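You operate a simulated robot arm through the tools that you are given. There is no shell and no other tool. Be economical: measure what you need, move in short steps, check, and stop when the job is done.

Carry out the task below with a simulated two-armed robot. There is one attempt and no reset: what you move stays moved.

Task
Pick up the thin dark blue cone with one hand, pass it to the other hand and put it on the ledge under the thread stand. Set down upright: thin dark blue cone.

The check looks at the end state, three seconds after you hand in, the way a careful person would. Anything else that was tipped, shoved, dropped, spilled or broken makes it a failure.

Robot
Two 6-joint arms with two-finger parallel grippers on one trunk, on a base that drives. Base frame: it is fixed to the floor where the robot stands at the start and does not move with it; the origin is under the middle of the robot, x ahead of it, y to its left, z up; the surface under the hand at the start is at about z = 0.8. Lengths are in m, angles in rad, forces in N, time in s.
The left shoulder is at the start at [0.28, 0.185, 1.005], the right one opposite. With the tool pointing down near the work surface each hand reaches from about 0.56 to 0.94 m from the robot's upright axis, wherever it stands, measured 20 degrees to its own side. Places, roughly: ledge under the thread stand (180x13 cm) [-3.2, -1.86, 0.98]; thin dark blue cone (7x6x13 cm) [0.7, -0.2, 0.9]. Payload 1.57 kg a hand.
Tool frame (each hand has its own): the origin (TCP) lies between the finger pads and is the grasp point; the fingertips stand 0.03 m ahead of it; z points along the fingers, y is the line along which they close. Largest opening 0.08 m; finger width 0.017, thickness 0.012; the body of the gripper, 0.04 by 0.082 m, starts 0.08 m behind the TCP.
Orientation is that of the tool frame in the base frame, as a unit quaternion [x, y, z, w]. With the fingers straight down and closing along the base's y, the tool's x points along the base's -x, its y along +y and its z along -z.

Tools
- The arms move only by the tool servo_tool. It takes "left_deltas", "right_deltas" or both (then of equal length, played together; a hand with none holds still); each is text: rows parted by semicolons, each of 7 numbers parted by spaces: the shift along the tool's x, y, z in m, then the turn, a rotation vector about the tool's x, y, z in rad, then the opening, from 0 (shut) to 1 (fully open). In form: dx dy dz ax ay az hand; .... A call has 1 to 12 rows; each row is the pose to reach, as a shift and turn from the pose commanded when the call began, along the tool's axes at that moment. Rows are played at 5 a second. More than 0.05 m and 0.15 rad between two rows, or a gripper value outside its range, and nothing of the call is played. A pose out of reach is approached as far as the arm can. The call stops where the force on the tool passes 40 N (or 10 N more than at its start, if that is more) or the arm is blocked; 0.2 s more then pass. Each finger travels about 0.153 m/s and halts on what it meets, pressing with about 21 N; the grip force reading is that of the motor and also rises with nothing between the fingers. The clock runs only during rows and for 0.2 s after the last one: add rows that repeat a pose to give the fingers time. It gives the time, the measured TCP pose, the force on the tool (base axes), the opening and the grip force at its end, in the units of the frame above (readings bear some noise), with the torque about the TCP (base axes, N m) and any sound that the robot's microphone picked up, and new pictures: "show" is both (left out), scene, wrist or none (wrist: the cameras of the hands that moved).
- Cameras (640 x 400 px; columns grow to the right, rows downward): "scene" is now at [0.2305, -0.0377, 1.4478]; the picture's right is [-0.47, -0.88, 0.00], its down [-0.64, 0.34, -0.69] and it looks along [0.61, -0.32, -0.72] (base axes); focal length 268 px, centre (320, 200). "left" rides on the left gripper at [0.072, 0.007, -0.122] in its tool frame; the picture's right is [-0.09, 1.00, 0.00], its down [-0.84, -0.08, -0.54] and it looks along [-0.54, -0.05, 0.84] (tool axes); focal length 238 px, centre (320, 200). "right" rides on the right gripper at [0.072, -0.007, -0.122] in its tool frame; the picture's right is [0.09, 1.00, 0.00], its down [-0.84, 0.08, -0.54] and it looks along [-0.54, 0.05, 0.84] (tool axes); focal length 238 px, centre (320, 200). There is no depth. A picture from a camera that has moved, and an enlarged one, comes with that camera's place and axes in the base frame and with its lens.
- raise_lower(by): slides the trunk up (or, below 0, down) by that many m; the arms and the scene camera ride with it, the base frame stays. It gives what a move gives, with no picture.
- base_move(legs): drives the robot by 1 to 6 legs, each [ahead, turn to the left] in m and rad, along the robot's own axes; the way and the turn of a leg run together, so that a leg with both is an arc; at most 1.5 m and 3.142 rad a leg. The arms and the cameras ride along, it lands a little off, and it stops where it bumps. It gives what a move gives, and a new picture of the scene camera.
- head_to(pan, tilt): turns the head with the scene camera to pan (to the left, within 1.501 rad either way) and tilt (down, from -0.506 to 1.204), counted from straight ahead of the robot. It gives what a move gives, and a new picture of the scene camera.
- close_up(camera, box): a new picture of the part [left, top, right, bottom] of that camera's present view, enlarged. The clock stands still meanwhile.
- hand_in(): hands the job in; it is judged then, once.

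Go step by step. Nothing tells you exact positions but the pictures and the camera data: compare them with the known pose of the tool, close in by small moves and look again before you grip or let go. The budget is 120 turns and 260 pictures, counting those below and the enlarged ones. Unless the task says otherwise, let go and move clear before handing in, and close with one line.

The tools are called after "Emit:" as a command line: name --argument value ..., lists and objects as JSON in quotes. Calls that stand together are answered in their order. servo_tool: Moves the arms, as the interface text tells. Its arguments: {"type":"object","properties":{"left_deltas":{"type":"string"},"right_deltas":{"type":"string"},"show":{"type":"string","enum":["both","scene","wrist","none"]}},"required":[]} The other tools are called the same way: raise_lower (by) slides the trunk up or down; base_move (legs) drives the base; head_to (pan, tilt) turns the head that bears the scene camera; close_up (camera, box) takes an enlarged picture of a part of a camera's view; hand_in () hands the job in.

At the start:

```text
clock: 0.0
left_position: [0.5498, 0.1007, 1.07]
left_ee_rot: [0.0, 1.0, 0.0, 0.0]
left_force: [-0.5, -0.5, -0.2]
left_wrist_torque: [-0.03, 0.0, 0.0]
left_finger_gap: 0.0798
left_grip_force: 0.1
right_position: [0.436, -0.4241, 1.0281]
right_ee_rot: [0.0, 1.0, 0.0, 0.0]
right_force: [-0.1, 0.3, 0.3]
right_wrist_torque: [-0.03, 0.02, 0.02]
right_finger_gap: 0.08
right_grip_force: 0.1
trunk travel left (down, up): [-0.7, 0.29]
robot x, y, heading: [0.003, 0.0031, -0.002]
head pan, tilt: [-0.485, 0.805]
```

scene: 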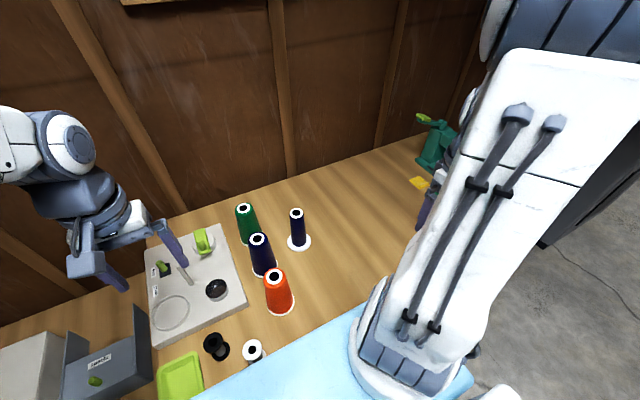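
right: 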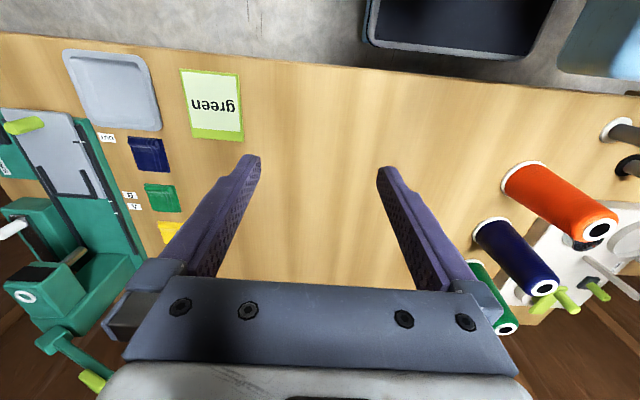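
left: 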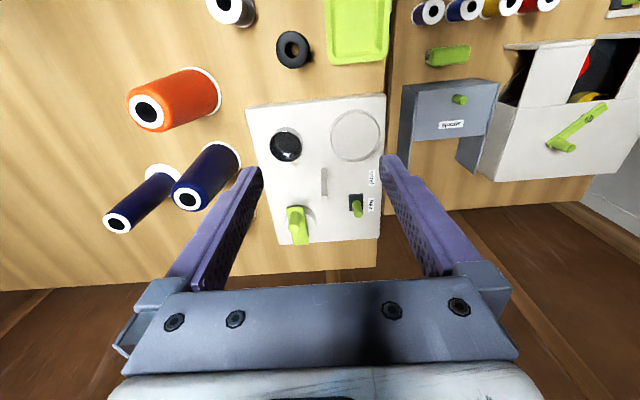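

I see a row of cones on the bench; the thin dark blue one seems to be the one standing apart at scene pixel (298,230). I'll enlarge the view to measure it.

Emit:
close_up --camera "scene" --box '[200, 180, 360, 340]'

Emit:
close_up --camera "left" --box '[80, 40, 280, 260]'

```text
2.50 times, centred on (280, 260) of scene
camera zoom: at [0.2305, -0.0377, 1.4478], right [-0.47, -0.88, 0.0], down [-0.64, 0.34, -0.69], along [0.61, -0.32, -0.72], focal length 670 px, centre (420, 50)
```

zoom: 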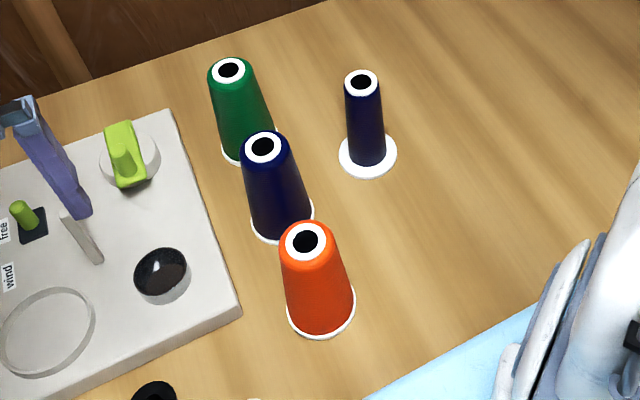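

```text
1.82 times, centred on (180, 150) of left
camera zoom: at [0.4764, 0.1078, 1.1906], right [0.09, 1.0, 0.0], down [0.84, -0.08, 0.54], along [0.54, -0.05, -0.84], focal length 433 px, centre (574, 291)
```

zoom: 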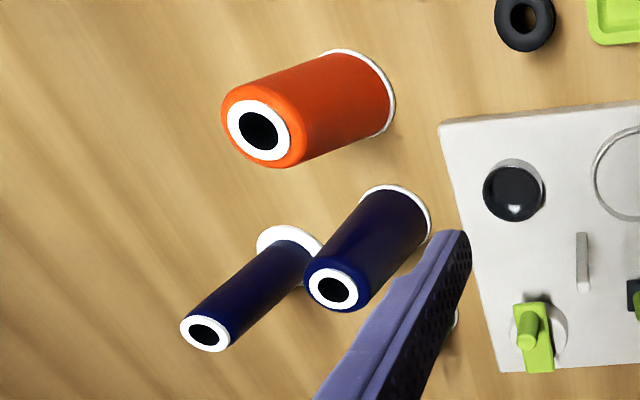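

The thin dark blue cone stands at about (0.652, -0.188), z 0.81 to 0.94, and has a white foot flange. I'll bring the right hand above it at the present height and look.

Emit:
servo_tool --right_deltas "-0.031 0.034 0 0 0 0 1; -0.062 0.068 0 0 0 0 1; -0.093 0.101 0 0 0 0 1; -0.124 0.135 0 0 0 0 1; -0.155 0.169 0 0 0 0 1; -0.186 0.203 0 0 0 0 1; -0.216 0.236 0 0 0 0 1; -0.216 0.236 0 0 0 0 1"

```text
clock: 1.8
left_position: [0.548, 0.1011, 1.0682]
left_ee_rot: [0.0, 1.0, 0.0, 0.0]
left_force: [-0.1, 0.1, 0.0]
left_wrist_torque: [-0.01, 0.02, 0.01]
left_finger_gap: 0.0801
left_grip_force: 0.1
right_position: [0.6525, -0.1905, 1.0261]
right_ee_rot: [0.0, 1.0, 0.0, 0.0]
right_force: [0.1, -0.1, -0.4]
right_wrist_torque: [0.01, 0.0, 0.01]
right_finger_gap: 0.0799
right_grip_force: 0.1
trunk travel left (down, up): [-0.7, 0.29]
robot x, y, heading: [-0.0011, 0.0009, -0.002]
head pan, tilt: [-0.485, 0.805]
camera scene: at [0.2307, -0.0375, 1.4478], right [-0.47, -0.88, 0.0], down [-0.64, 0.34, -0.69], along [0.61, -0.32, -0.72], focal length 268 px, centre (320, 200)
camera right: at [0.581, -0.1958, 1.1477], right [-0.09, 1.0, 0.0], down [0.84, 0.08, 0.54], along [0.54, 0.05, -0.84], focal length 238 px, centre (320, 200)
```

scene: 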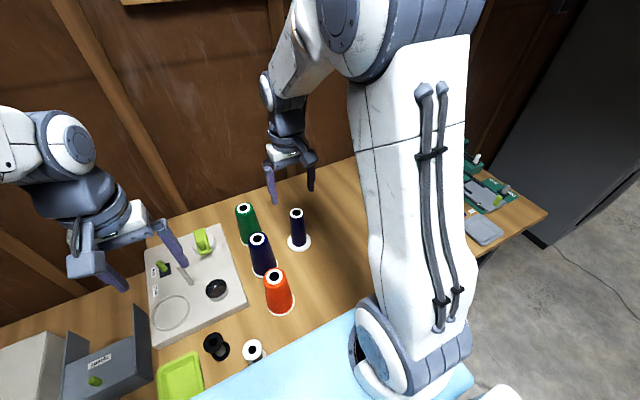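
right: 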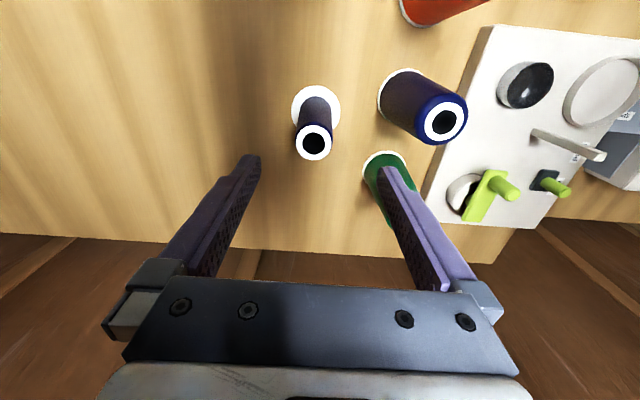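

The cone is confirmed at about (0.653, -0.195), almost under the hand. I'll shift slightly, descend to z≈0.905 (upper part of the cone), and look before closing.

Emit:
servo_tool --right_deltas "0 -0.004 0.03 0 0 0 1; 0 -0.004 0.06 0 0 0 1; 0 -0.004 0.09 0 0 0 1; 0 -0.004 0.12 0 0 0 1; 0 -0.004 0.12 0 0 0 1"

```text
clock: 3.0
left_position: [0.5493, 0.1012, 1.0694]
left_ee_rot: [0.001, 1.0, 0.001, 0.0]
left_force: [0.8, 0.3, 0.2]
left_wrist_torque: [0.02, 0.03, 0.02]
left_finger_gap: 0.0802
left_grip_force: 0.0
right_position: [0.6507, -0.1905, 0.9055]
right_ee_rot: [0.0, 1.0, 0.0, 0.001]
right_force: [-0.2, 0.9, 0.0]
right_wrist_torque: [-0.02, 0.01, 0.01]
right_finger_gap: 0.0799
right_grip_force: 0.1
trunk travel left (down, up): [-0.7, 0.29]
robot x, y, heading: [0.0026, 0.0009, -0.0]
head pan, tilt: [-0.485, 0.805]
camera scene: at [0.2306, -0.0377, 1.4478], right [-0.47, -0.88, 0.0], down [-0.64, 0.34, -0.69], along [0.61, -0.32, -0.72], focal length 268 px, centre (320, 200)
camera right: at [0.5783, -0.1971, 1.0283], right [-0.09, 1.0, 0.0], down [0.84, 0.08, 0.54], along [0.54, 0.05, -0.84], focal length 238 px, centre (320, 200)
```

scene: 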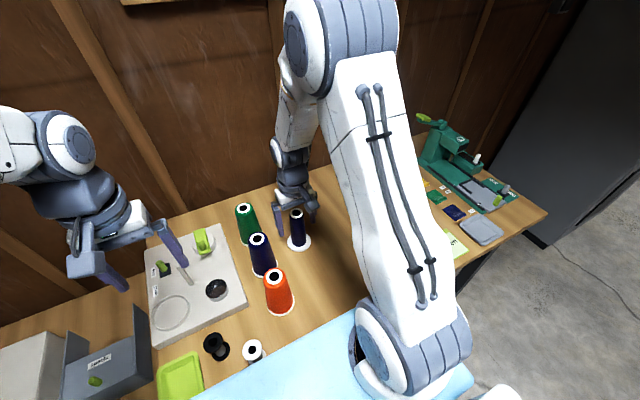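
right: 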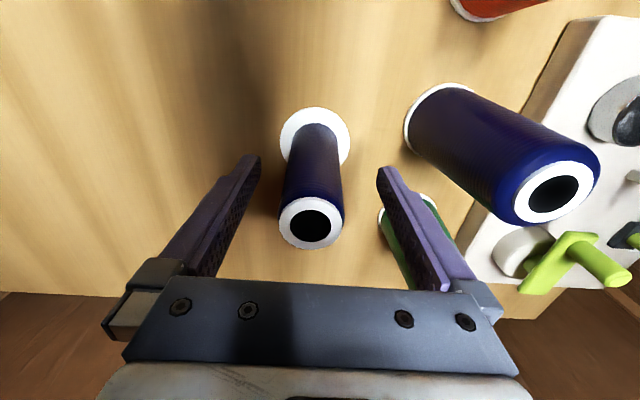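

The cone lies between the fingers, about 4 mm toward the right one. I'll center on it and close slowly.

Emit:
servo_tool --right_deltas "0 -0.004 0 0 0 0 1; 0 -0.004 0 0 0 0 0.8; 0 -0.004 0 0 0 0 0.65; 0 -0.004 0 0 0 0 0.5; 0 -0.004 0 0 0 0 0.3; 0 -0.004 0 0 0 0 0; 0 -0.004 0 0 0 0 0; 0 -0.004 0 0 0 0 0"

```text
clock: 4.8
left_position: [0.5495, 0.101, 1.0687]
left_ee_rot: [0.0, 1.0, 0.001, 0.0]
left_force: [-0.4, 0.4, 0.1]
left_wrist_torque: [-0.01, 0.01, 0.0]
left_finger_gap: 0.0803
left_grip_force: 0.1
right_position: [0.65, -0.1944, 0.906]
right_ee_rot: [-0.001, 1.0, 0.0, 0.0]
right_force: [0.2, -0.6, 2.9]
right_wrist_torque: [-0.02, 0.04, -0.05]
right_finger_gap: 0.0453
right_grip_force: 21.7
trunk travel left (down, up): [-0.7, 0.29]
robot x, y, heading: [-0.0005, 0.0033, -0.003]
head pan, tilt: [-0.485, 0.805]
camera scene: at [0.2304, -0.0376, 1.4479], right [-0.47, -0.88, 0.0], down [-0.64, 0.34, -0.69], along [0.61, -0.32, -0.72], focal length 268 px, centre (320, 200)
camera right: at [0.5787, -0.2009, 1.0296], right [-0.09, 1.0, 0.0], down [0.84, 0.08, 0.54], along [0.54, 0.05, -0.84], focal length 238 px, centre (320, 200)
```

scene: 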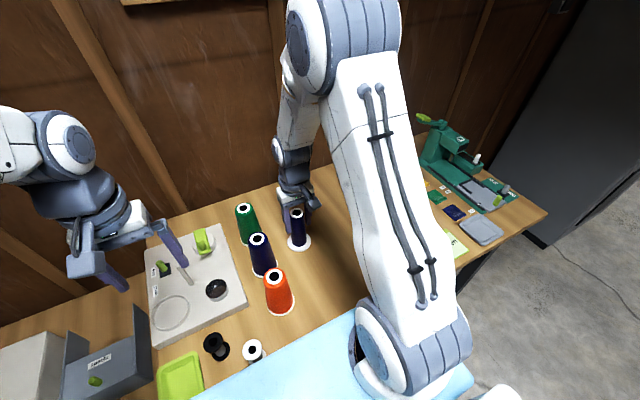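
right: 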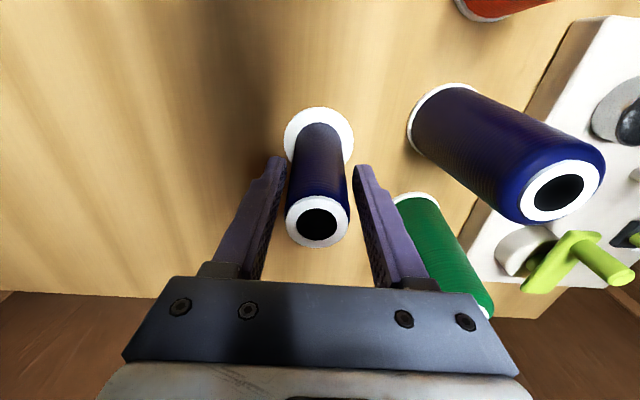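

The grip holds (gap 45 mm, 21.7 N). I'll lift slowly and check that the cone comes along.

Emit:
servo_tool --right_deltas "0 0 -0.01 0 0 0 0; 0 0 -0.03 0 0 0 0; 0 0 -0.06 0 0 0 0; 0 0 -0.09 0 0 0 0; 0 0 -0.12 0 0 0 0; 0 0 -0.15 0 0 0 0; 0 0 -0.18 0 0 0 0; 0 0 -0.21 0 0 0 0; 0 0 -0.21 0 0 0 0"

```text
clock: 6.8
left_position: [0.5484, 0.1009, 1.0689]
left_ee_rot: [0.0, 1.0, 0.0, 0.001]
left_force: [-1.0, 0.6, 0.6]
left_wrist_torque: [0.02, 0.02, 0.01]
left_finger_gap: 0.0798
left_grip_force: 0.2
right_position: [0.6499, -0.194, 1.1191]
right_ee_rot: [0.0, 1.0, 0.0, 0.0]
right_force: [0.1, -0.5, -1.0]
right_wrist_torque: [-0.02, 0.0, -0.01]
right_finger_gap: 0.0449
right_grip_force: 20.8
trunk travel left (down, up): [-0.7, 0.29]
robot x, y, heading: [0.0, 0.0021, 0.001]
head pan, tilt: [-0.485, 0.805]
camera scene: at [0.2304, -0.0377, 1.4479], right [-0.47, -0.88, 0.0], down [-0.64, 0.34, -0.69], along [0.61, -0.32, -0.72], focal length 268 px, centre (320, 200)
camera right: at [0.5778, -0.1998, 1.2418], right [-0.09, 1.0, 0.0], down [0.84, 0.08, 0.54], along [0.54, 0.05, -0.84], focal length 238 px, centre (320, 200)
```

scene: 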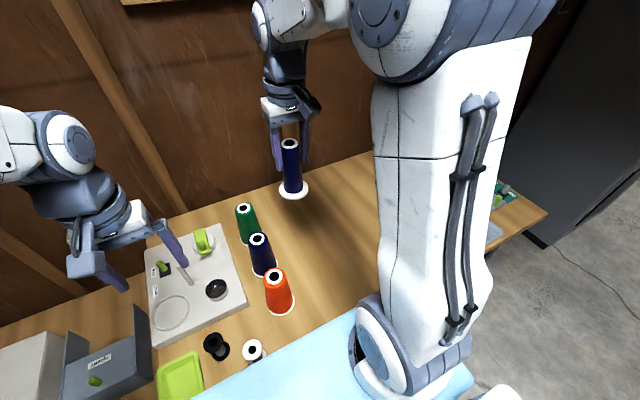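
right: 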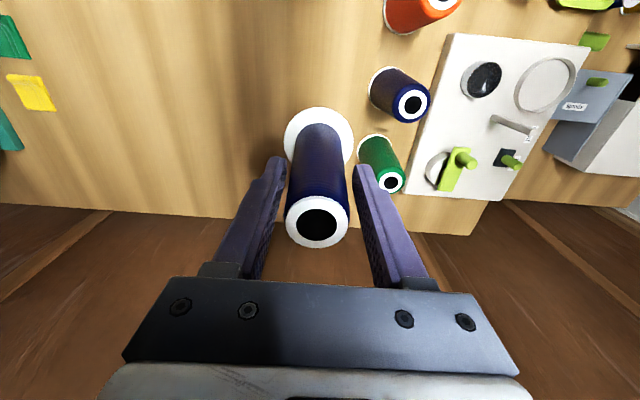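

The cone is held upright, its foot about 0.096 m below the TCP. I'll back away from the bench a bit and turn toward the ledge so that I can see how to place it before the handover.

Emit:
head_to --pan -1.45 --tilt 0.4

Emit:
base_move --legs '[[-0.6, 0]]'

```text
clock: 8.0
left_position: [0.5497, 0.1013, 1.0691]
left_ee_rot: [0.0, 1.0, 0.0, 0.0]
left_force: [0.1, 0.4, 0.4]
left_wrist_torque: [-0.01, 0.0, 0.01]
left_finger_gap: 0.0799
left_grip_force: 0.0
right_position: [0.6505, -0.1939, 1.1199]
right_ee_rot: [0.0, 1.0, 0.0, -0.001]
right_force: [0.1, 0.2, 0.3]
right_wrist_torque: [-0.01, 0.02, 0.02]
right_finger_gap: 0.045
right_grip_force: 21.1
trunk travel left (down, up): [-0.7, 0.29]
robot x, y, heading: [0.0033, 0.001, -0.003]
head pan, tilt: [-1.45, 0.4]
camera scene: at [0.1706, -0.0921, 1.4834], right [-0.99, -0.12, 0.0], down [-0.05, 0.39, -0.92], along [0.11, -0.91, -0.39], focal length 268 px, centre (320, 200)
```

scene: 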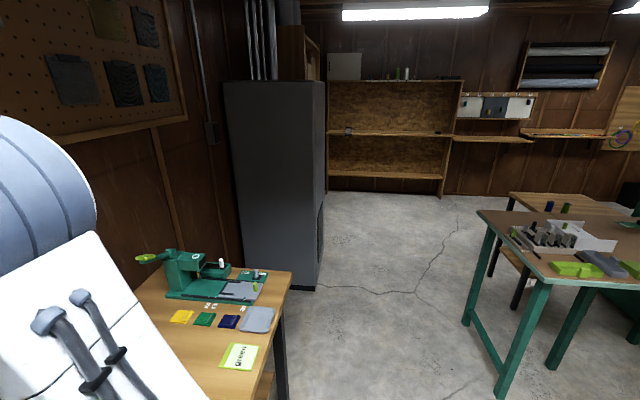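

```text
clock: 11.4
left_position: [-0.0468, 0.1015, 1.0698]
left_ee_rot: [-0.001, 1.0, 0.0, 0.0]
left_force: [0.1, 0.7, 0.4]
left_wrist_torque: [0.0, 0.01, -0.02]
left_finger_gap: 0.0802
left_grip_force: 0.1
right_position: [0.0558, -0.1933, 1.12]
right_ee_rot: [-0.001, 1.0, 0.0, 0.001]
right_force: [0.4, -0.6, -0.1]
right_wrist_torque: [-0.02, 0.0, -0.06]
right_finger_gap: 0.0446
right_grip_force: 20.4
trunk travel left (down, up): [-0.7, 0.29]
robot x, y, heading: [-0.5951, -0.0017, 0.0]
head pan, tilt: [-1.45, 0.4]
camera scene: at [-0.4246, -0.0923, 1.4834], right [-0.99, -0.12, 0.0], down [-0.05, 0.39, -0.92], along [0.11, -0.91, -0.39], focal length 268 px, centre (320, 200)
```

scene: 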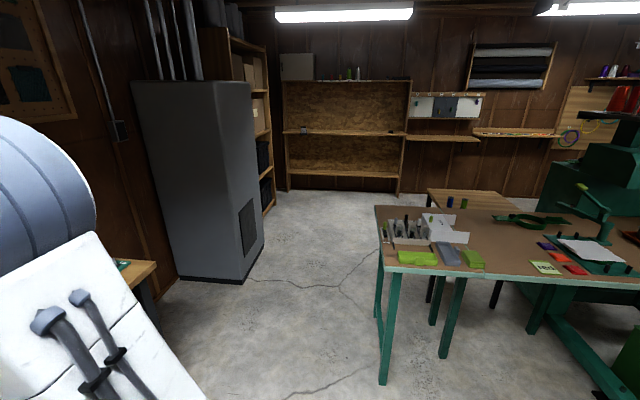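

A green workbench is to the right-rear; the ledge with red cones appears beyond it at the far right. I'll turn a little more to see it.

Emit:
base_move --legs '[[0, -0.7]]'

Emit:
head_to --pan -1.45 --tilt 0.25

```text
clock: 13.7
left_position: [-0.1159, -0.285, 1.0686]
left_ee_rot: [0.351, 0.936, 0.0, 0.0]
left_force: [0.1, 0.8, -0.4]
left_wrist_torque: [0.0, 0.02, 0.03]
left_finger_gap: 0.0802
left_grip_force: 0.0
right_position: [-0.2326, -0.5737, 1.1192]
right_ee_rot: [0.351, 0.936, 0.0, 0.0]
right_force: [-0.1, -0.1, -1.4]
right_wrist_torque: [0.01, 0.03, 0.0]
right_finger_gap: 0.0441
right_grip_force: 21.1
trunk travel left (down, up): [-0.7, 0.29]
robot x, y, heading: [-0.5934, 0.0014, -0.717]
head pan, tilt: [-1.45, 0.4]
camera scene: at [-0.5277, -0.1824, 1.4834], right [-0.83, 0.56, 0.0], down [0.22, 0.32, -0.92], along [-0.52, -0.76, -0.39], focal length 268 px, centre (320, 200)
```

scene: 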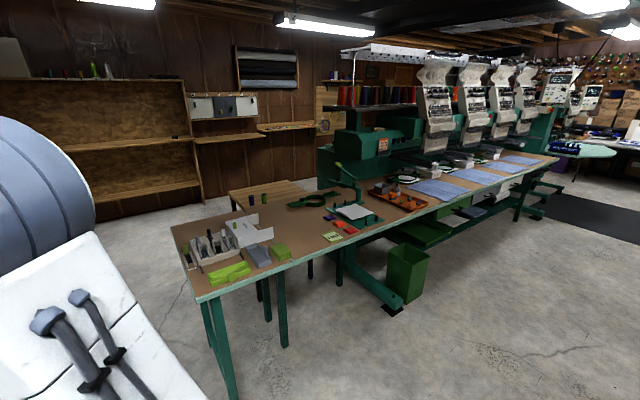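

```text
clock: 14.4
left_position: [-0.1156, -0.2854, 1.0706]
left_ee_rot: [0.351, 0.936, 0.0, 0.0]
left_force: [-0.7, -0.3, -0.3]
left_wrist_torque: [0.02, -0.01, 0.02]
left_finger_gap: 0.0801
left_grip_force: 0.1
right_position: [-0.2326, -0.5739, 1.1185]
right_ee_rot: [0.351, 0.936, -0.001, 0.0]
right_force: [0.8, 0.1, -0.7]
right_wrist_torque: [0.0, -0.01, -0.03]
right_finger_gap: 0.0439
right_grip_force: 20.5
trunk travel left (down, up): [-0.7, 0.29]
robot x, y, heading: [-0.5945, -0.0011, -0.719]
head pan, tilt: [-1.45, 0.25]
camera scene: at [-0.5282, -0.1831, 1.4973], right [-0.83, 0.56, 0.0], down [0.14, 0.2, -0.97], along [-0.55, -0.8, -0.25], focal length 268 px, centre (320, 200)
```

scene: 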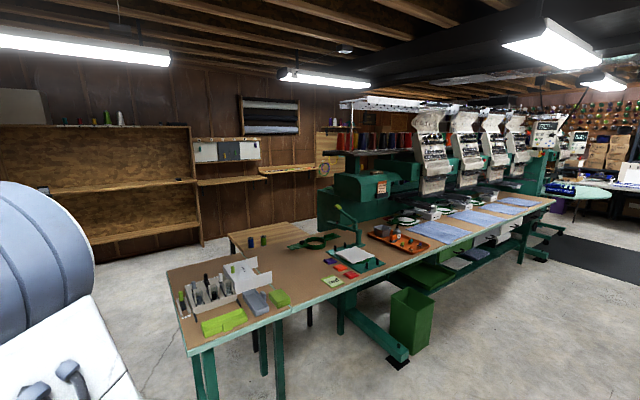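

The long embroidery machine has thread spools on top; the ledge point projects to about pixel (437,181) in the machine. I'll zoom in there.

Emit:
close_up --camera "scene" --box '[310, 90, 570, 250]'

Emit:
close_up --camera "scene" --box '[370, 130, 530, 230]'

```text
2.46 times, centred on (440, 170) of scene
camera zoom: at [-0.5282, -0.1831, 1.4973], right [-0.83, 0.56, 0.0], down [0.14, 0.2, -0.97], along [-0.55, -0.8, -0.25], focal length 659 px, centre (25, 274)
```

zoom: 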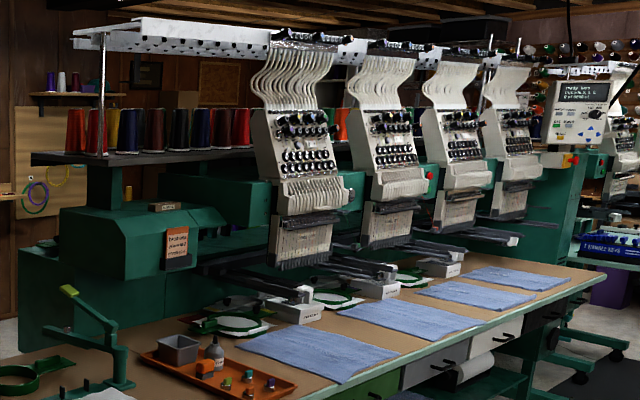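

```text
4.00 times, centred on (450, 180) of scene
camera zoom: at [-0.5282, -0.1831, 1.4973], right [-0.83, 0.56, 0.0], down [0.14, 0.2, -0.97], along [-0.55, -0.8, -0.25], focal length 1071 px, centre (-200, 280)
```

zoom: 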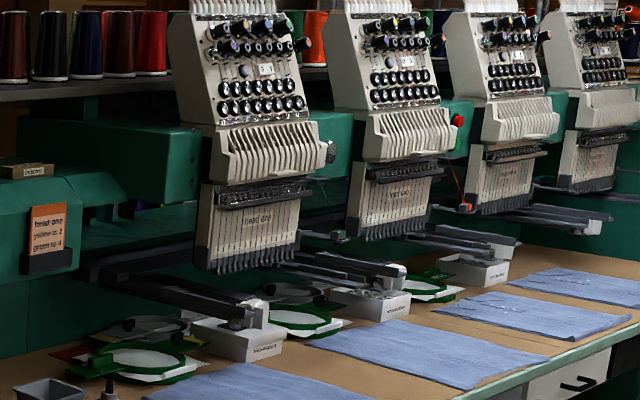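

The ledge (dark green surface below the thread shelf, y≈-1.86) is too deep to reach from the table's front (edge y≈-0.95), so I'll inspect from the rear. I'll raise the trunk for clearance and drive through the gap between the green table end and the grey cabinet.

Emit:
raise_lower --by 0.25

Emit:
base_move --legs '[[0, 0.1], [0.605, 0], [0, -0.955]]'

Emit:
head_to --pan 0 --tilt 0.6

```text
clock: 17.0
left_position: [-0.1151, -0.2855, 1.319]
left_ee_rot: [0.351, 0.936, 0.0, -0.001]
left_force: [-0.4, 0.2, 0.1]
left_wrist_torque: [0.02, -0.02, -0.04]
left_finger_gap: 0.0798
left_grip_force: 0.1
right_position: [-0.232, -0.5737, 1.3693]
right_ee_rot: [0.351, 0.936, 0.0, 0.0]
right_force: [-0.2, -0.6, -0.6]
right_wrist_torque: [-0.01, -0.01, 0.01]
right_finger_gap: 0.0439
right_grip_force: 21.3
trunk travel left (down, up): [-0.95, 0.04]
robot x, y, heading: [-0.5923, 0.0022, -0.721]
head pan, tilt: [-1.45, 0.25]
```

```text
clock: 23.4
left_position: [0.0048, -0.9005, 1.3196]
left_ee_rot: [0.704, 0.71, 0.0, 0.001]
left_force: [-0.3, 0.8, -0.7]
left_wrist_torque: [0.02, 0.01, 0.02]
left_finger_gap: 0.0801
left_grip_force: 0.1
right_position: [-0.2883, -1.004, 1.3694]
right_ee_rot: [0.704, 0.71, 0.0, -0.001]
right_force: [-0.6, 0.0, -0.2]
right_wrist_torque: [0.03, -0.04, -0.04]
right_finger_gap: 0.0434
right_grip_force: 20.8
trunk travel left (down, up): [-0.95, 0.04]
robot x, y, heading: [-0.1009, -0.355, -1.567]
head pan, tilt: [-1.45, 0.25]
camera scene: at [-0.1927, -0.5247, 1.7474], right [-0.13, 0.99, 0.0], down [0.25, 0.03, -0.97], along [-0.96, -0.12, -0.25], focal length 268 px, centre (320, 200)
```

scene: 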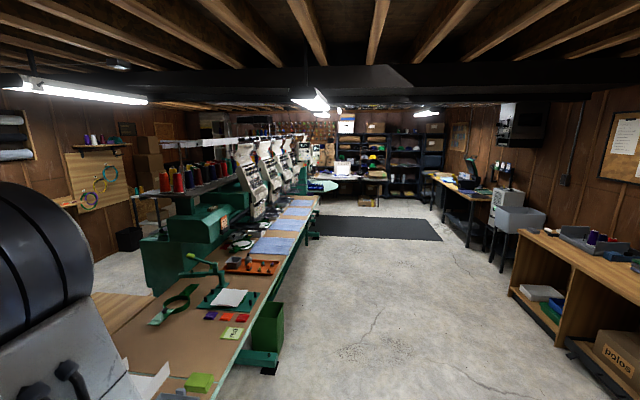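

```text
clock: 24.9
left_position: [0.0058, -0.9005, 1.3192]
left_ee_rot: [0.704, 0.71, 0.0, 0.0]
left_force: [0.6, 0.2, 0.2]
left_wrist_torque: [-0.02, -0.01, -0.02]
left_finger_gap: 0.0798
left_grip_force: 0.1
right_position: [-0.2886, -1.0048, 1.3688]
right_ee_rot: [0.704, 0.71, 0.0, 0.0]
right_force: [-0.3, 0.7, -0.6]
right_wrist_torque: [0.01, 0.01, 0.02]
right_finger_gap: 0.0432
right_grip_force: 21.1
trunk travel left (down, up): [-0.95, 0.04]
robot x, y, heading: [-0.0988, -0.3559, -1.564]
head pan, tilt: [0.0, 0.6]
camera scene: at [-0.0996, -0.6014, 1.7152], right [-1.0, 0.0, 0.0], down [0.0, 0.56, -0.83], along [0.0, -0.83, -0.56], focal length 268 px, centre (320, 200)
```

scene: 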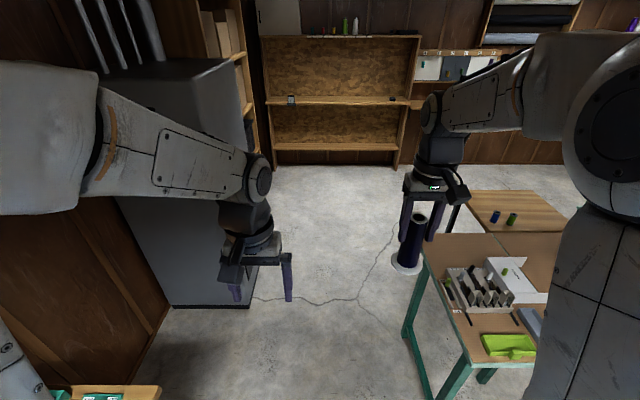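

The aisle is clear, but the grip gap shrinks slowly (45→43 mm), meaning the cone may be creeping down. I'll check the wrist view.

Emit:
close_up --camera "right" --box '[160, 60, 480, 260]'

Emit:
close_up --camera "scene" --box '[350, 150, 510, 290]'

```text
2.00 times, centred on (320, 160) of right
camera zoom: at [-0.2966, -0.9324, 1.4913], right [0.99, 0.1, 0.0], down [0.08, -0.84, 0.54], along [0.05, -0.54, -0.84], focal length 477 px, centre (320, 280)
```

zoom: 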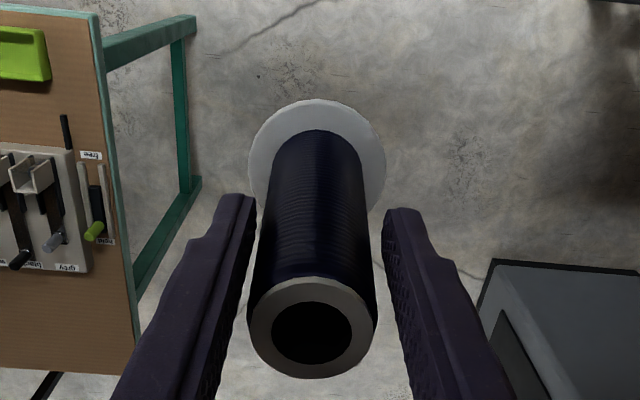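

```text
2.86 times, centred on (430, 220) of scene
camera zoom: at [-0.0996, -0.6014, 1.7152], right [-1.0, 0.0, 0.0], down [0.0, 0.56, -0.83], along [0.0, -0.83, -0.56], focal length 765 px, centre (6, 143)
```

zoom: 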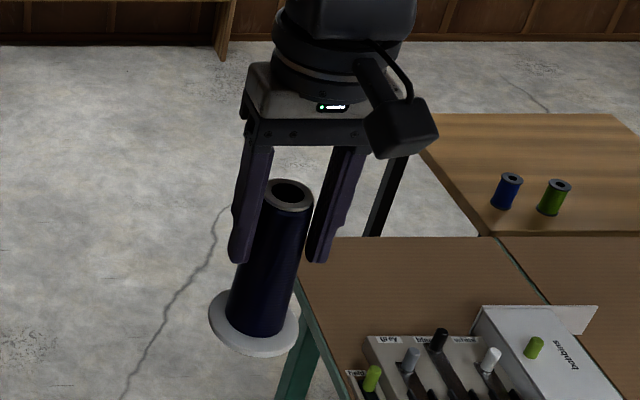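

No real slip: the cone sits in the same place in the wrist view. I'll drive on through the gap and look toward the machine's rear.

Emit:
base_move --legs '[[1.2, 0], [1.1, 0]]'

Emit:
head_to --pan -1.45 --tilt 0.3

```text
clock: 36.3
left_position: [0.0662, -3.2168, 1.3193]
left_ee_rot: [0.698, 0.717, -0.001, 0.0]
left_force: [1.1, 0.2, 0.0]
left_wrist_torque: [-0.02, 0.0, 0.01]
left_finger_gap: 0.0801
left_grip_force: 0.1
right_position: [-0.2262, -3.3249, 1.3683]
right_ee_rot: [0.698, 0.716, 0.0, 0.0]
right_force: [0.4, 0.4, -0.5]
right_wrist_torque: [-0.02, -0.02, 0.0]
right_finger_gap: 0.0422
right_grip_force: 21.1
trunk travel left (down, up): [-0.95, 0.04]
robot x, y, heading: [-0.0478, -2.6707, -1.553]
head pan, tilt: [0.0, 0.6]
camera scene: at [-0.0437, -2.919, 1.7151], right [-1.0, -0.02, 0.0], down [-0.01, 0.56, -0.83], along [0.02, -0.82, -0.56], focal length 268 px, centre (320, 200)
```

scene: 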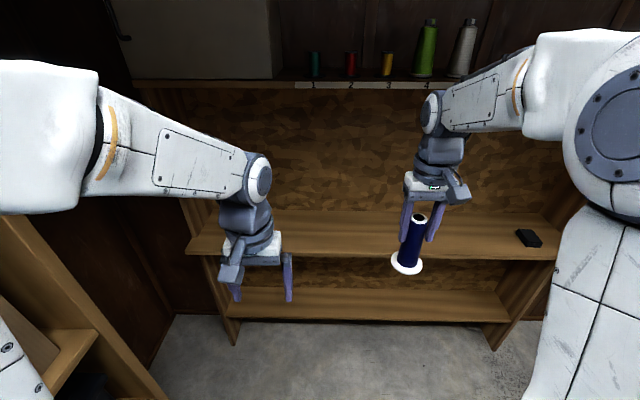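

```text
clock: 37.9
left_position: [0.0663, -3.2173, 1.3191]
left_ee_rot: [0.698, 0.717, 0.0, 0.0]
left_force: [0.2, 0.4, 0.0]
left_wrist_torque: [-0.02, -0.01, -0.02]
left_finger_gap: 0.0798
left_grip_force: 0.1
right_position: [-0.2252, -3.3255, 1.3688]
right_ee_rot: [0.698, 0.716, 0.0, 0.0]
right_force: [0.3, 0.0, -1.1]
right_wrist_torque: [0.01, 0.02, -0.02]
right_finger_gap: 0.0423
right_grip_force: 21.4
trunk travel left (down, up): [-0.95, 0.04]
robot x, y, heading: [-0.0455, -2.6709, -1.548]
head pan, tilt: [-1.45, 0.3]
camera scene: at [-0.1381, -2.8441, 1.7426], right [-0.14, 0.99, 0.0], down [0.29, 0.04, -0.96], along [-0.95, -0.14, -0.3], focal length 268 px, centre (320, 200)
```

scene: 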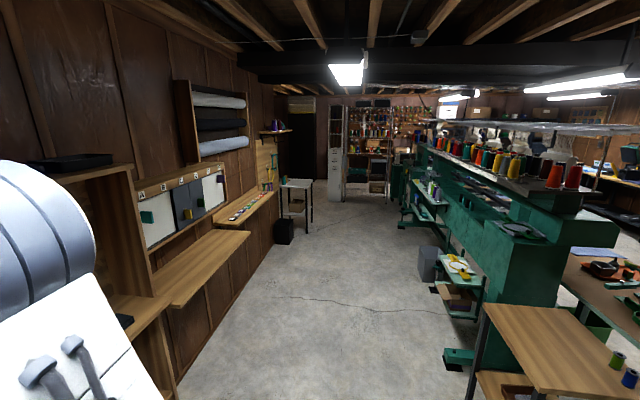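

The rear aisle is clear and there is a ledge on the machine's back under the thread shelf. I'll zoom in on it.

Emit:
close_up --camera "scene" --box '[380, 120, 580, 245]'

Emit:
close_up --camera "scene" --box '[400, 165, 480, 215]'

Emit:
close_up --camera "right" --box '[160, 60, 480, 260]'

```text
3.20 times, centred on (480, 182) of scene
camera zoom: at [-0.1381, -2.8441, 1.7426], right [-0.14, 0.99, 0.0], down [0.29, 0.04, -0.96], along [-0.95, -0.14, -0.3], focal length 857 px, centre (-192, 256)
```

zoom: 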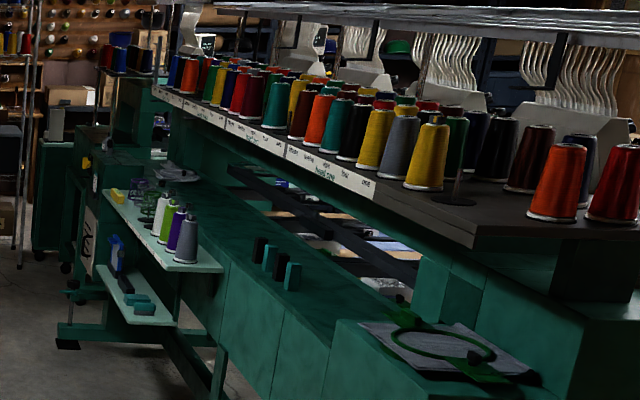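

```text
8.00 times, centred on (440, 190) of scene
camera zoom: at [-0.1381, -2.8441, 1.7426], right [-0.14, 0.99, 0.0], down [0.29, 0.04, -0.96], along [-0.95, -0.14, -0.3], focal length 2143 px, centre (-640, 280)
```

zoom: 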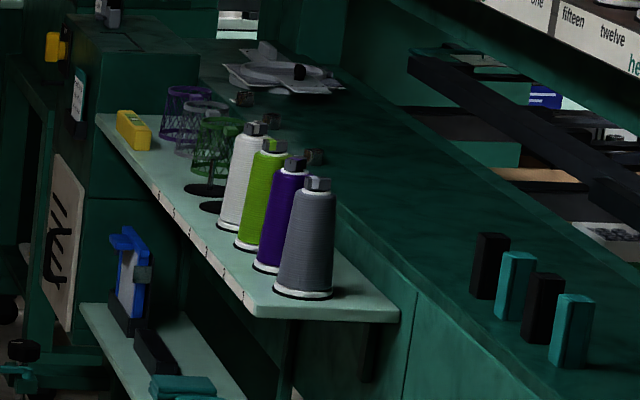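

```text
2.00 times, centred on (320, 160) of right
camera zoom: at [-0.2349, -3.2534, 1.4913], right [0.99, 0.12, 0.0], down [0.1, -0.83, 0.54], along [0.06, -0.54, -0.84], focal length 477 px, centre (320, 280)
```

zoom: 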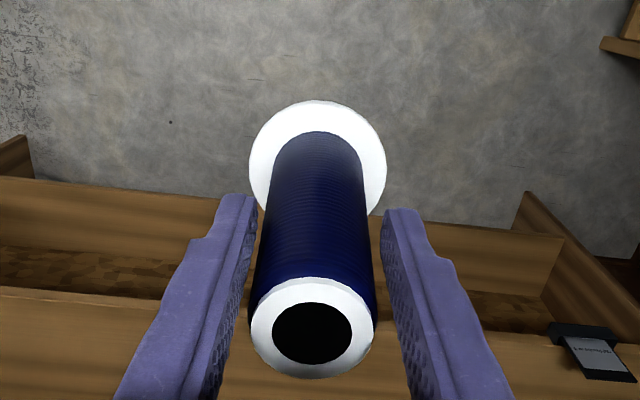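

The target is the dark green surface on the machine's back (y≈-1.86) below the thread shelf, with teal/black blocks at its near part. I'll turn west and drive part way down the aisle for a better look.

Emit:
base_move --legs '[[0, -1.476], [1.2, 0]]'

Emit:
head_to --pan -0.75 --tilt 0.4

```text
clock: 47.6
left_position: [-1.7656, -3.0469, 1.3193]
left_ee_rot: [0.996, 0.085, 0.0, 0.0]
left_force: [-0.1, -1.4, -0.2]
left_wrist_torque: [0.01, 0.04, 0.01]
left_finger_gap: 0.0801
left_grip_force: 0.1
right_position: [-1.9154, -2.7733, 1.3694]
right_ee_rot: [0.996, 0.085, 0.0, -0.001]
right_force: [-0.1, -0.8, 0.6]
right_wrist_torque: [0.03, 0.01, -0.01]
right_finger_gap: 0.0418
right_grip_force: 21.3
trunk travel left (down, up): [-0.95, 0.04]
robot x, y, heading: [-1.2401, -2.8562, -2.969]
head pan, tilt: [-1.45, 0.3]
camera scene: at [-1.4265, -2.7918, 1.7426], right [0.96, 0.28, 0.0], down [0.08, -0.28, -0.96], along [-0.27, 0.92, -0.3], focal length 268 px, centre (320, 200)
```

scene: 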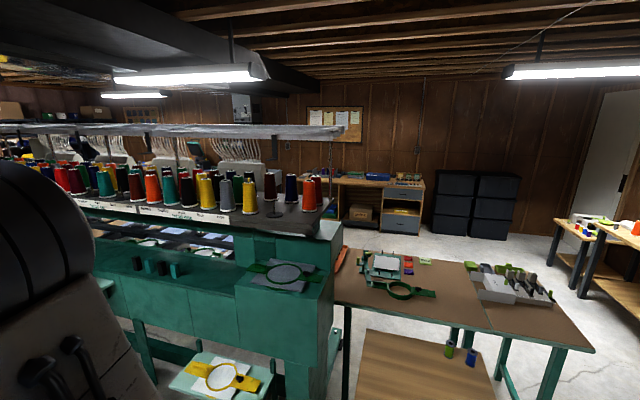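

```text
clock: 48.6
left_position: [-1.7649, -3.0459, 1.3191]
left_ee_rot: [0.996, 0.085, 0.0, 0.001]
left_force: [0.6, 0.2, 0.1]
left_wrist_torque: [0.01, 0.02, -0.02]
left_finger_gap: 0.08
left_grip_force: 0.1
right_position: [-1.9149, -2.7732, 1.3696]
right_ee_rot: [0.996, 0.085, 0.0, 0.0]
right_force: [-0.7, -0.2, 0.2]
right_wrist_torque: [0.0, 0.01, -0.02]
right_finger_gap: 0.0418
right_grip_force: 21.4
trunk travel left (down, up): [-0.95, 0.04]
robot x, y, heading: [-1.2411, -2.8572, -2.973]
head pan, tilt: [-0.75, 0.4]
camera scene: at [-1.4773, -2.8302, 1.7334], right [0.55, 0.83, 0.0], down [0.32, -0.21, -0.92], along [-0.77, 0.51, -0.39], focal length 268 px, centre (320, 200)
```

scene: 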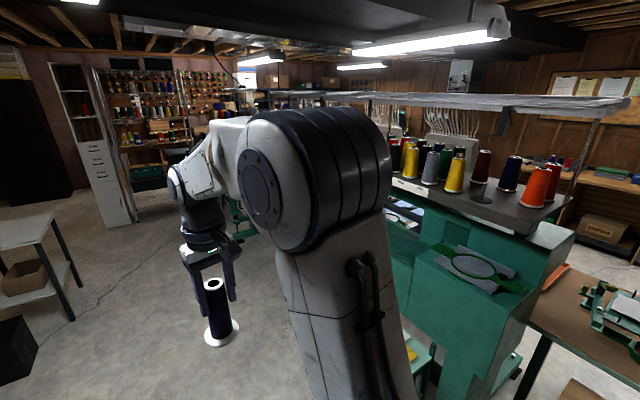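

The cone is still firmly held and the area here is open, so I'll do the handover now. The left hand first yaws right by 0.87 rad while the right hand brings the cone to the meeting point ahead of the robot.

Emit:
servo_tool --left_deltas "0 0 0 0 0 0.145 1; 0 0 0 0 0 0.29 1; 0 0 0 0 0 0.435 1; 0 0 0 0 0 0.58 1; 0 0 0 0 0 0.725 1; 0 0 0 0 0 0.87 1" --right_deltas "-0.016 0.015 0 0 0 0 0; -0.033 0.031 0 0 0 0 0; -0.05 0.047 0 0 0 0 0; -0.066 0.062 0 0 0 0 0; -0.083 0.078 0 0 0 0 0; -0.10 0.094 0 0 0 0 0" --show "none"

Emit:
servo_tool --left_deltas "0 0 0 0 -0.14 0 1; 0 0 0 0 -0.28 0 1; 0 0 0 0 -0.42 0 1; 0 0 0 0 -0.56 0 1; 0 0 0 0 -0.70 0 1; 0 0 0 0 -0.84 0 1; 0 0 0 0 -0.96 0 1; 0 0 0 0 -1.07 0 1; 0 0 0 0 -1.07 0 1" --show "wrist"

Emit:
head_to --pan 0 --tilt 0.6

```text
clock: 50.0
left_position: [-1.7659, -3.0459, 1.3188]
left_ee_rot: [0.939, -0.345, -0.001, -0.001]
left_force: [-0.6, 0.6, 0.2]
left_wrist_torque: [-0.01, 0.02, 0.04]
left_finger_gap: 0.08
left_grip_force: 0.0
right_position: [-1.9967, -2.8831, 1.3688]
right_ee_rot: [0.996, 0.084, 0.0, 0.0]
right_force: [0.1, 0.0, -0.8]
right_wrist_torque: [0.01, -0.02, 0.01]
right_finger_gap: 0.0417
right_grip_force: 20.7
trunk travel left (down, up): [-0.95, 0.04]
robot x, y, heading: [-1.2417, -2.8522, -2.974]
head pan, tilt: [-0.75, 0.4]
```

```text
clock: 52.0
left_position: [-1.8252, -3.0855, 1.3461]
left_ee_rot: [0.808, -0.295, -0.48, -0.175]
left_force: [-0.2, 0.9, 0.5]
left_wrist_torque: [-0.01, -0.02, -0.02]
left_finger_gap: 0.0798
left_grip_force: 0.2
left hand out of reach, approached as far as the arm can: row 5, 6, 7, 8, 9
right_position: [-1.9973, -2.8818, 1.3699]
right_ee_rot: [0.996, 0.086, 0.0, 0.0]
right_force: [-0.7, 0.0, -0.8]
right_wrist_torque: [0.0, 0.01, 0.0]
right_finger_gap: 0.0417
right_grip_force: 20.8
trunk travel left (down, up): [-0.95, 0.04]
robot x, y, heading: [-1.2407, -2.8519, -2.974]
head pan, tilt: [-0.75, 0.4]
camera left: at [-1.7224, -3.1814, 1.3403], right [-0.68, -0.73, 0.08], down [0.11, 0.01, 0.99], along [-0.73, 0.68, 0.07], focal length 238 px, centre (320, 200)
```

left: 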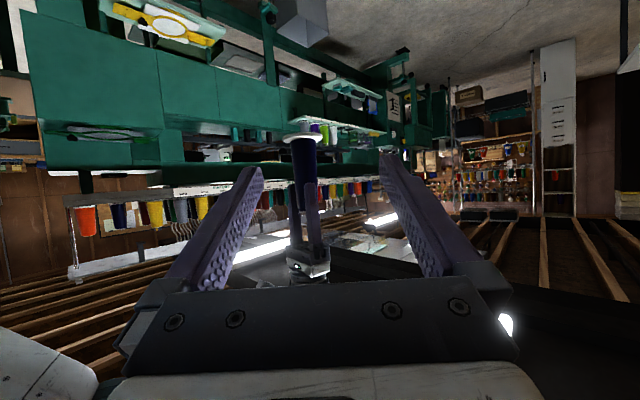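

```text
clock: 53.1
left_position: [-1.8259, -3.0847, 1.3457]
left_ee_rot: [0.808, -0.295, -0.479, -0.176]
left_force: [1.0, 0.4, 0.7]
left_wrist_torque: [-0.02, -0.01, -0.01]
left_finger_gap: 0.0802
left_grip_force: 0.1
right_position: [-1.9973, -2.8815, 1.3689]
right_ee_rot: [0.996, 0.086, 0.0, 0.0]
right_force: [-0.1, -0.5, -0.9]
right_wrist_torque: [0.02, 0.02, 0.01]
right_finger_gap: 0.0415
right_grip_force: 21.0
trunk travel left (down, up): [-0.95, 0.04]
robot x, y, heading: [-1.2422, -2.854, -2.973]
head pan, tilt: [0.0, 0.6]
camera scene: at [-1.4872, -2.896, 1.7152], right [-0.17, 0.99, 0.0], down [0.56, 0.09, -0.83], along [-0.81, -0.14, -0.56], focal length 268 px, centre (320, 200)
```

scene: 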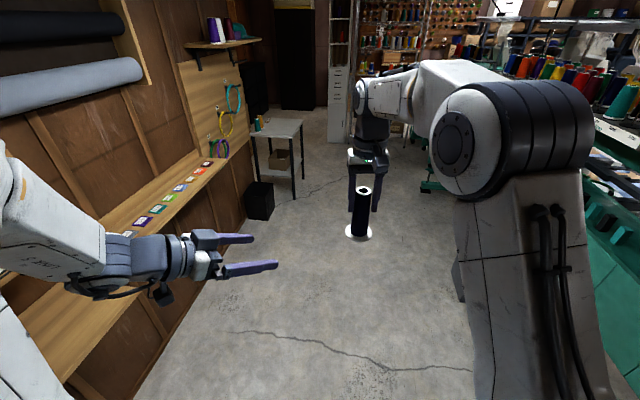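

The left hand has the wanted tilt (reported out of reach in position, ~7 cm off its command). I'll move it to a pre-grasp pose 12 cm short of the cone along its fingers and check.

Emit:
servo_tool --left_deltas "-0.027 0.005 0.026 0 0 0 1; -0.054 0.009 0.051 0 0 0 1; -0.081 0.014 0.077 0 0 0 1; -0.108 0.018 0.102 0 0 0 1; -0.135 0.023 0.128 0 0 0 1; -0.135 0.023 0.128 0 0 0 1"

```text
clock: 54.5
left_position: [-1.9764, -2.9892, 1.4067]
left_ee_rot: [0.808, -0.294, -0.48, -0.175]
left_force: [-0.7, -0.2, 0.2]
left_wrist_torque: [0.05, 0.03, -0.02]
left_finger_gap: 0.0798
left_grip_force: 0.1
right_position: [-1.9977, -2.8817, 1.3696]
right_ee_rot: [0.996, 0.085, 0.0, 0.0]
right_force: [-0.2, 0.6, -0.5]
right_wrist_torque: [0.02, -0.01, -0.02]
right_finger_gap: 0.0416
right_grip_force: 21.1
trunk travel left (down, up): [-0.95, 0.04]
robot x, y, heading: [-1.2402, -2.8529, -2.975]
head pan, tilt: [0.0, 0.6]
camera scene: at [-1.4874, -2.896, 1.7151], right [-0.17, 0.99, 0.0], down [0.56, 0.09, -0.82], along [-0.81, -0.14, -0.57], focal length 268 px, centre (320, 200)
camera left: at [-1.8723, -3.0854, 1.4015], right [-0.68, -0.73, 0.08], down [0.11, 0.01, 0.99], along [-0.73, 0.68, 0.07], focal length 238 px, centre (320, 200)
```

scene: 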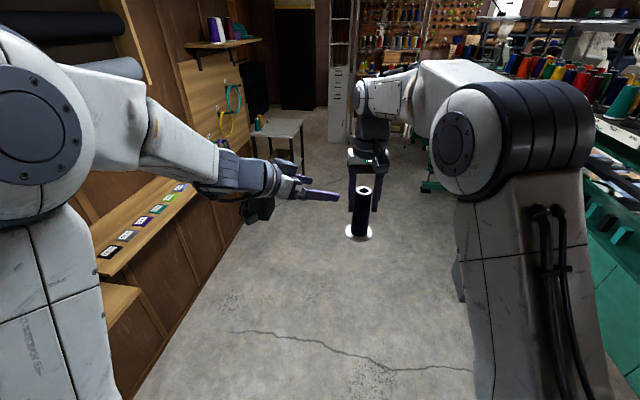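
left: 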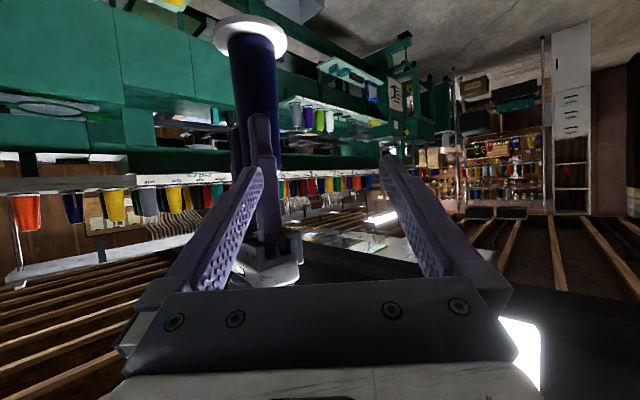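

Commands follow the reached pose, so the left hand is now at (-1.976,-2.989,1.407). I'll correct to the pre-grasp line facing the cone.

Emit:
servo_tool --left_deltas "0.012 -0.023 -0.001 0 0 0 1; 0.024 -0.046 -0.002 0 0 0 1; 0.037 -0.0685 -0.003 0 0 0 1; 0.037 -0.0685 -0.003 0 0 0 1"

```text
clock: 55.5
left_position: [-1.9142, -2.9503, 1.3749]
left_ee_rot: [0.808, -0.295, -0.479, -0.175]
left_force: [-0.4, 0.7, -0.4]
left_wrist_torque: [-0.01, -0.02, -0.01]
left_finger_gap: 0.0804
left_grip_force: 0.0
right_position: [-1.998, -2.8827, 1.369]
right_ee_rot: [0.996, 0.086, 0.0, 0.0]
right_force: [0.3, 0.5, 0.5]
right_wrist_torque: [0.0, 0.04, -0.01]
right_finger_gap: 0.0415
right_grip_force: 20.7
trunk travel left (down, up): [-0.95, 0.04]
robot x, y, heading: [-1.2424, -2.8558, -2.973]
head pan, tilt: [0.0, 0.6]
camera scene: at [-1.4871, -2.896, 1.7152], right [-0.17, 0.99, 0.0], down [0.56, 0.09, -0.83], along [-0.81, -0.14, -0.56], focal length 268 px, centre (320, 200)
camera left: at [-1.8111, -3.0461, 1.3693], right [-0.68, -0.73, 0.08], down [0.11, 0.01, 0.99], along [-0.73, 0.68, 0.07], focal length 238 px, centre (320, 200)
```

scene: 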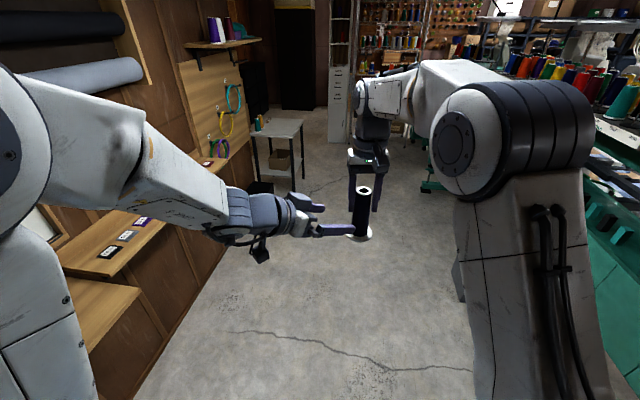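
left: 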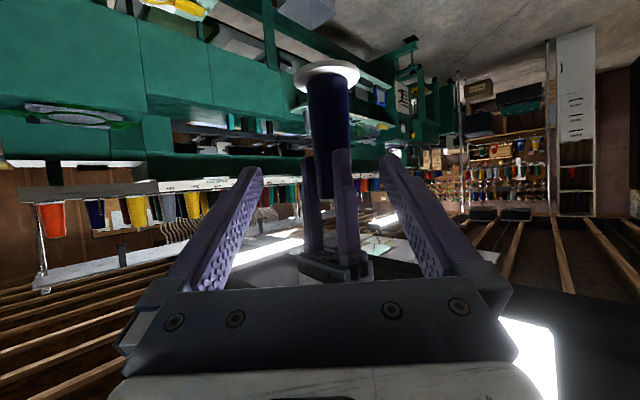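

The cone is centered in front of the left fingers and below the right fingertips. I'll advance along the fingers most of the way, then check.

Emit:
servo_tool --left_deltas "0 0.001 0.025 0 0 0 1; 0.001 0.002 0.05 0 0 0 1; 0.002 0.002 0.075 0 0 0 1; 0.002 0.002 0.075 0 0 0 1"

Emit:
close_up --camera "scene" --box '[280, 140, 440, 260]'

```text
clock: 56.5
left_position: [-1.9664, -2.9085, 1.3387]
left_ee_rot: [0.808, -0.295, -0.479, -0.174]
left_force: [-0.9, -0.3, 0.9]
left_wrist_torque: [0.02, -0.03, 0.02]
left_finger_gap: 0.0801
left_grip_force: 0.1
right_position: [-1.9978, -2.8817, 1.37]
right_ee_rot: [0.996, 0.085, 0.001, 0.0]
right_force: [-0.2, -1.2, -1.5]
right_wrist_torque: [0.0, 0.01, -0.01]
right_finger_gap: 0.0414
right_grip_force: 20.8
trunk travel left (down, up): [-0.95, 0.04]
robot x, y, heading: [-1.2405, -2.8563, -2.976]
head pan, tilt: [0.0, 0.6]
camera scene: at [-1.4873, -2.896, 1.7151], right [-0.17, 0.99, 0.0], down [0.56, 0.09, -0.82], along [-0.81, -0.14, -0.57], focal length 268 px, centre (320, 200)
camera left: at [-1.8626, -3.0039, 1.3327], right [-0.68, -0.73, 0.08], down [0.11, 0.01, 0.99], along [-0.73, 0.68, 0.07], focal length 238 px, centre (320, 200)
```

scene: 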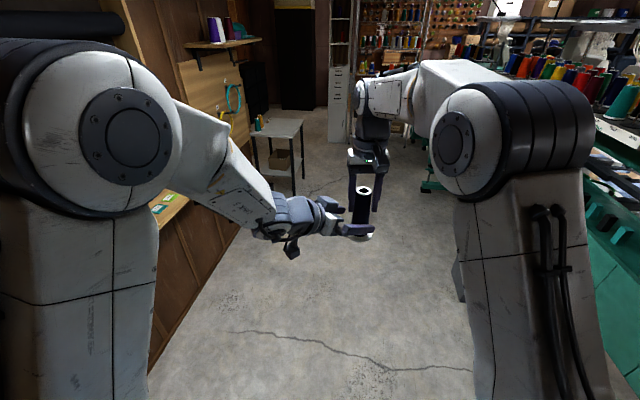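
left: 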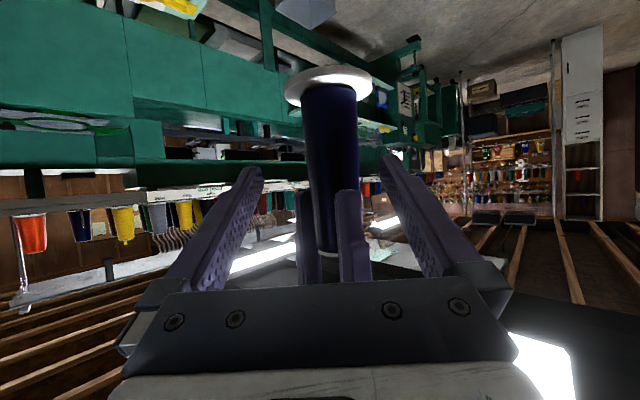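

```text
3.33 times, centred on (360, 200) of scene
camera zoom: at [-1.4873, -2.896, 1.7151], right [-0.17, 0.99, 0.0], down [0.56, 0.09, -0.82], along [-0.81, -0.14, -0.57], focal length 893 px, centre (187, 200)
```

zoom: 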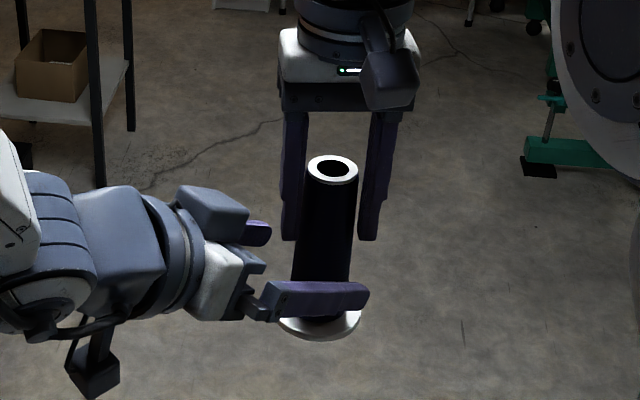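

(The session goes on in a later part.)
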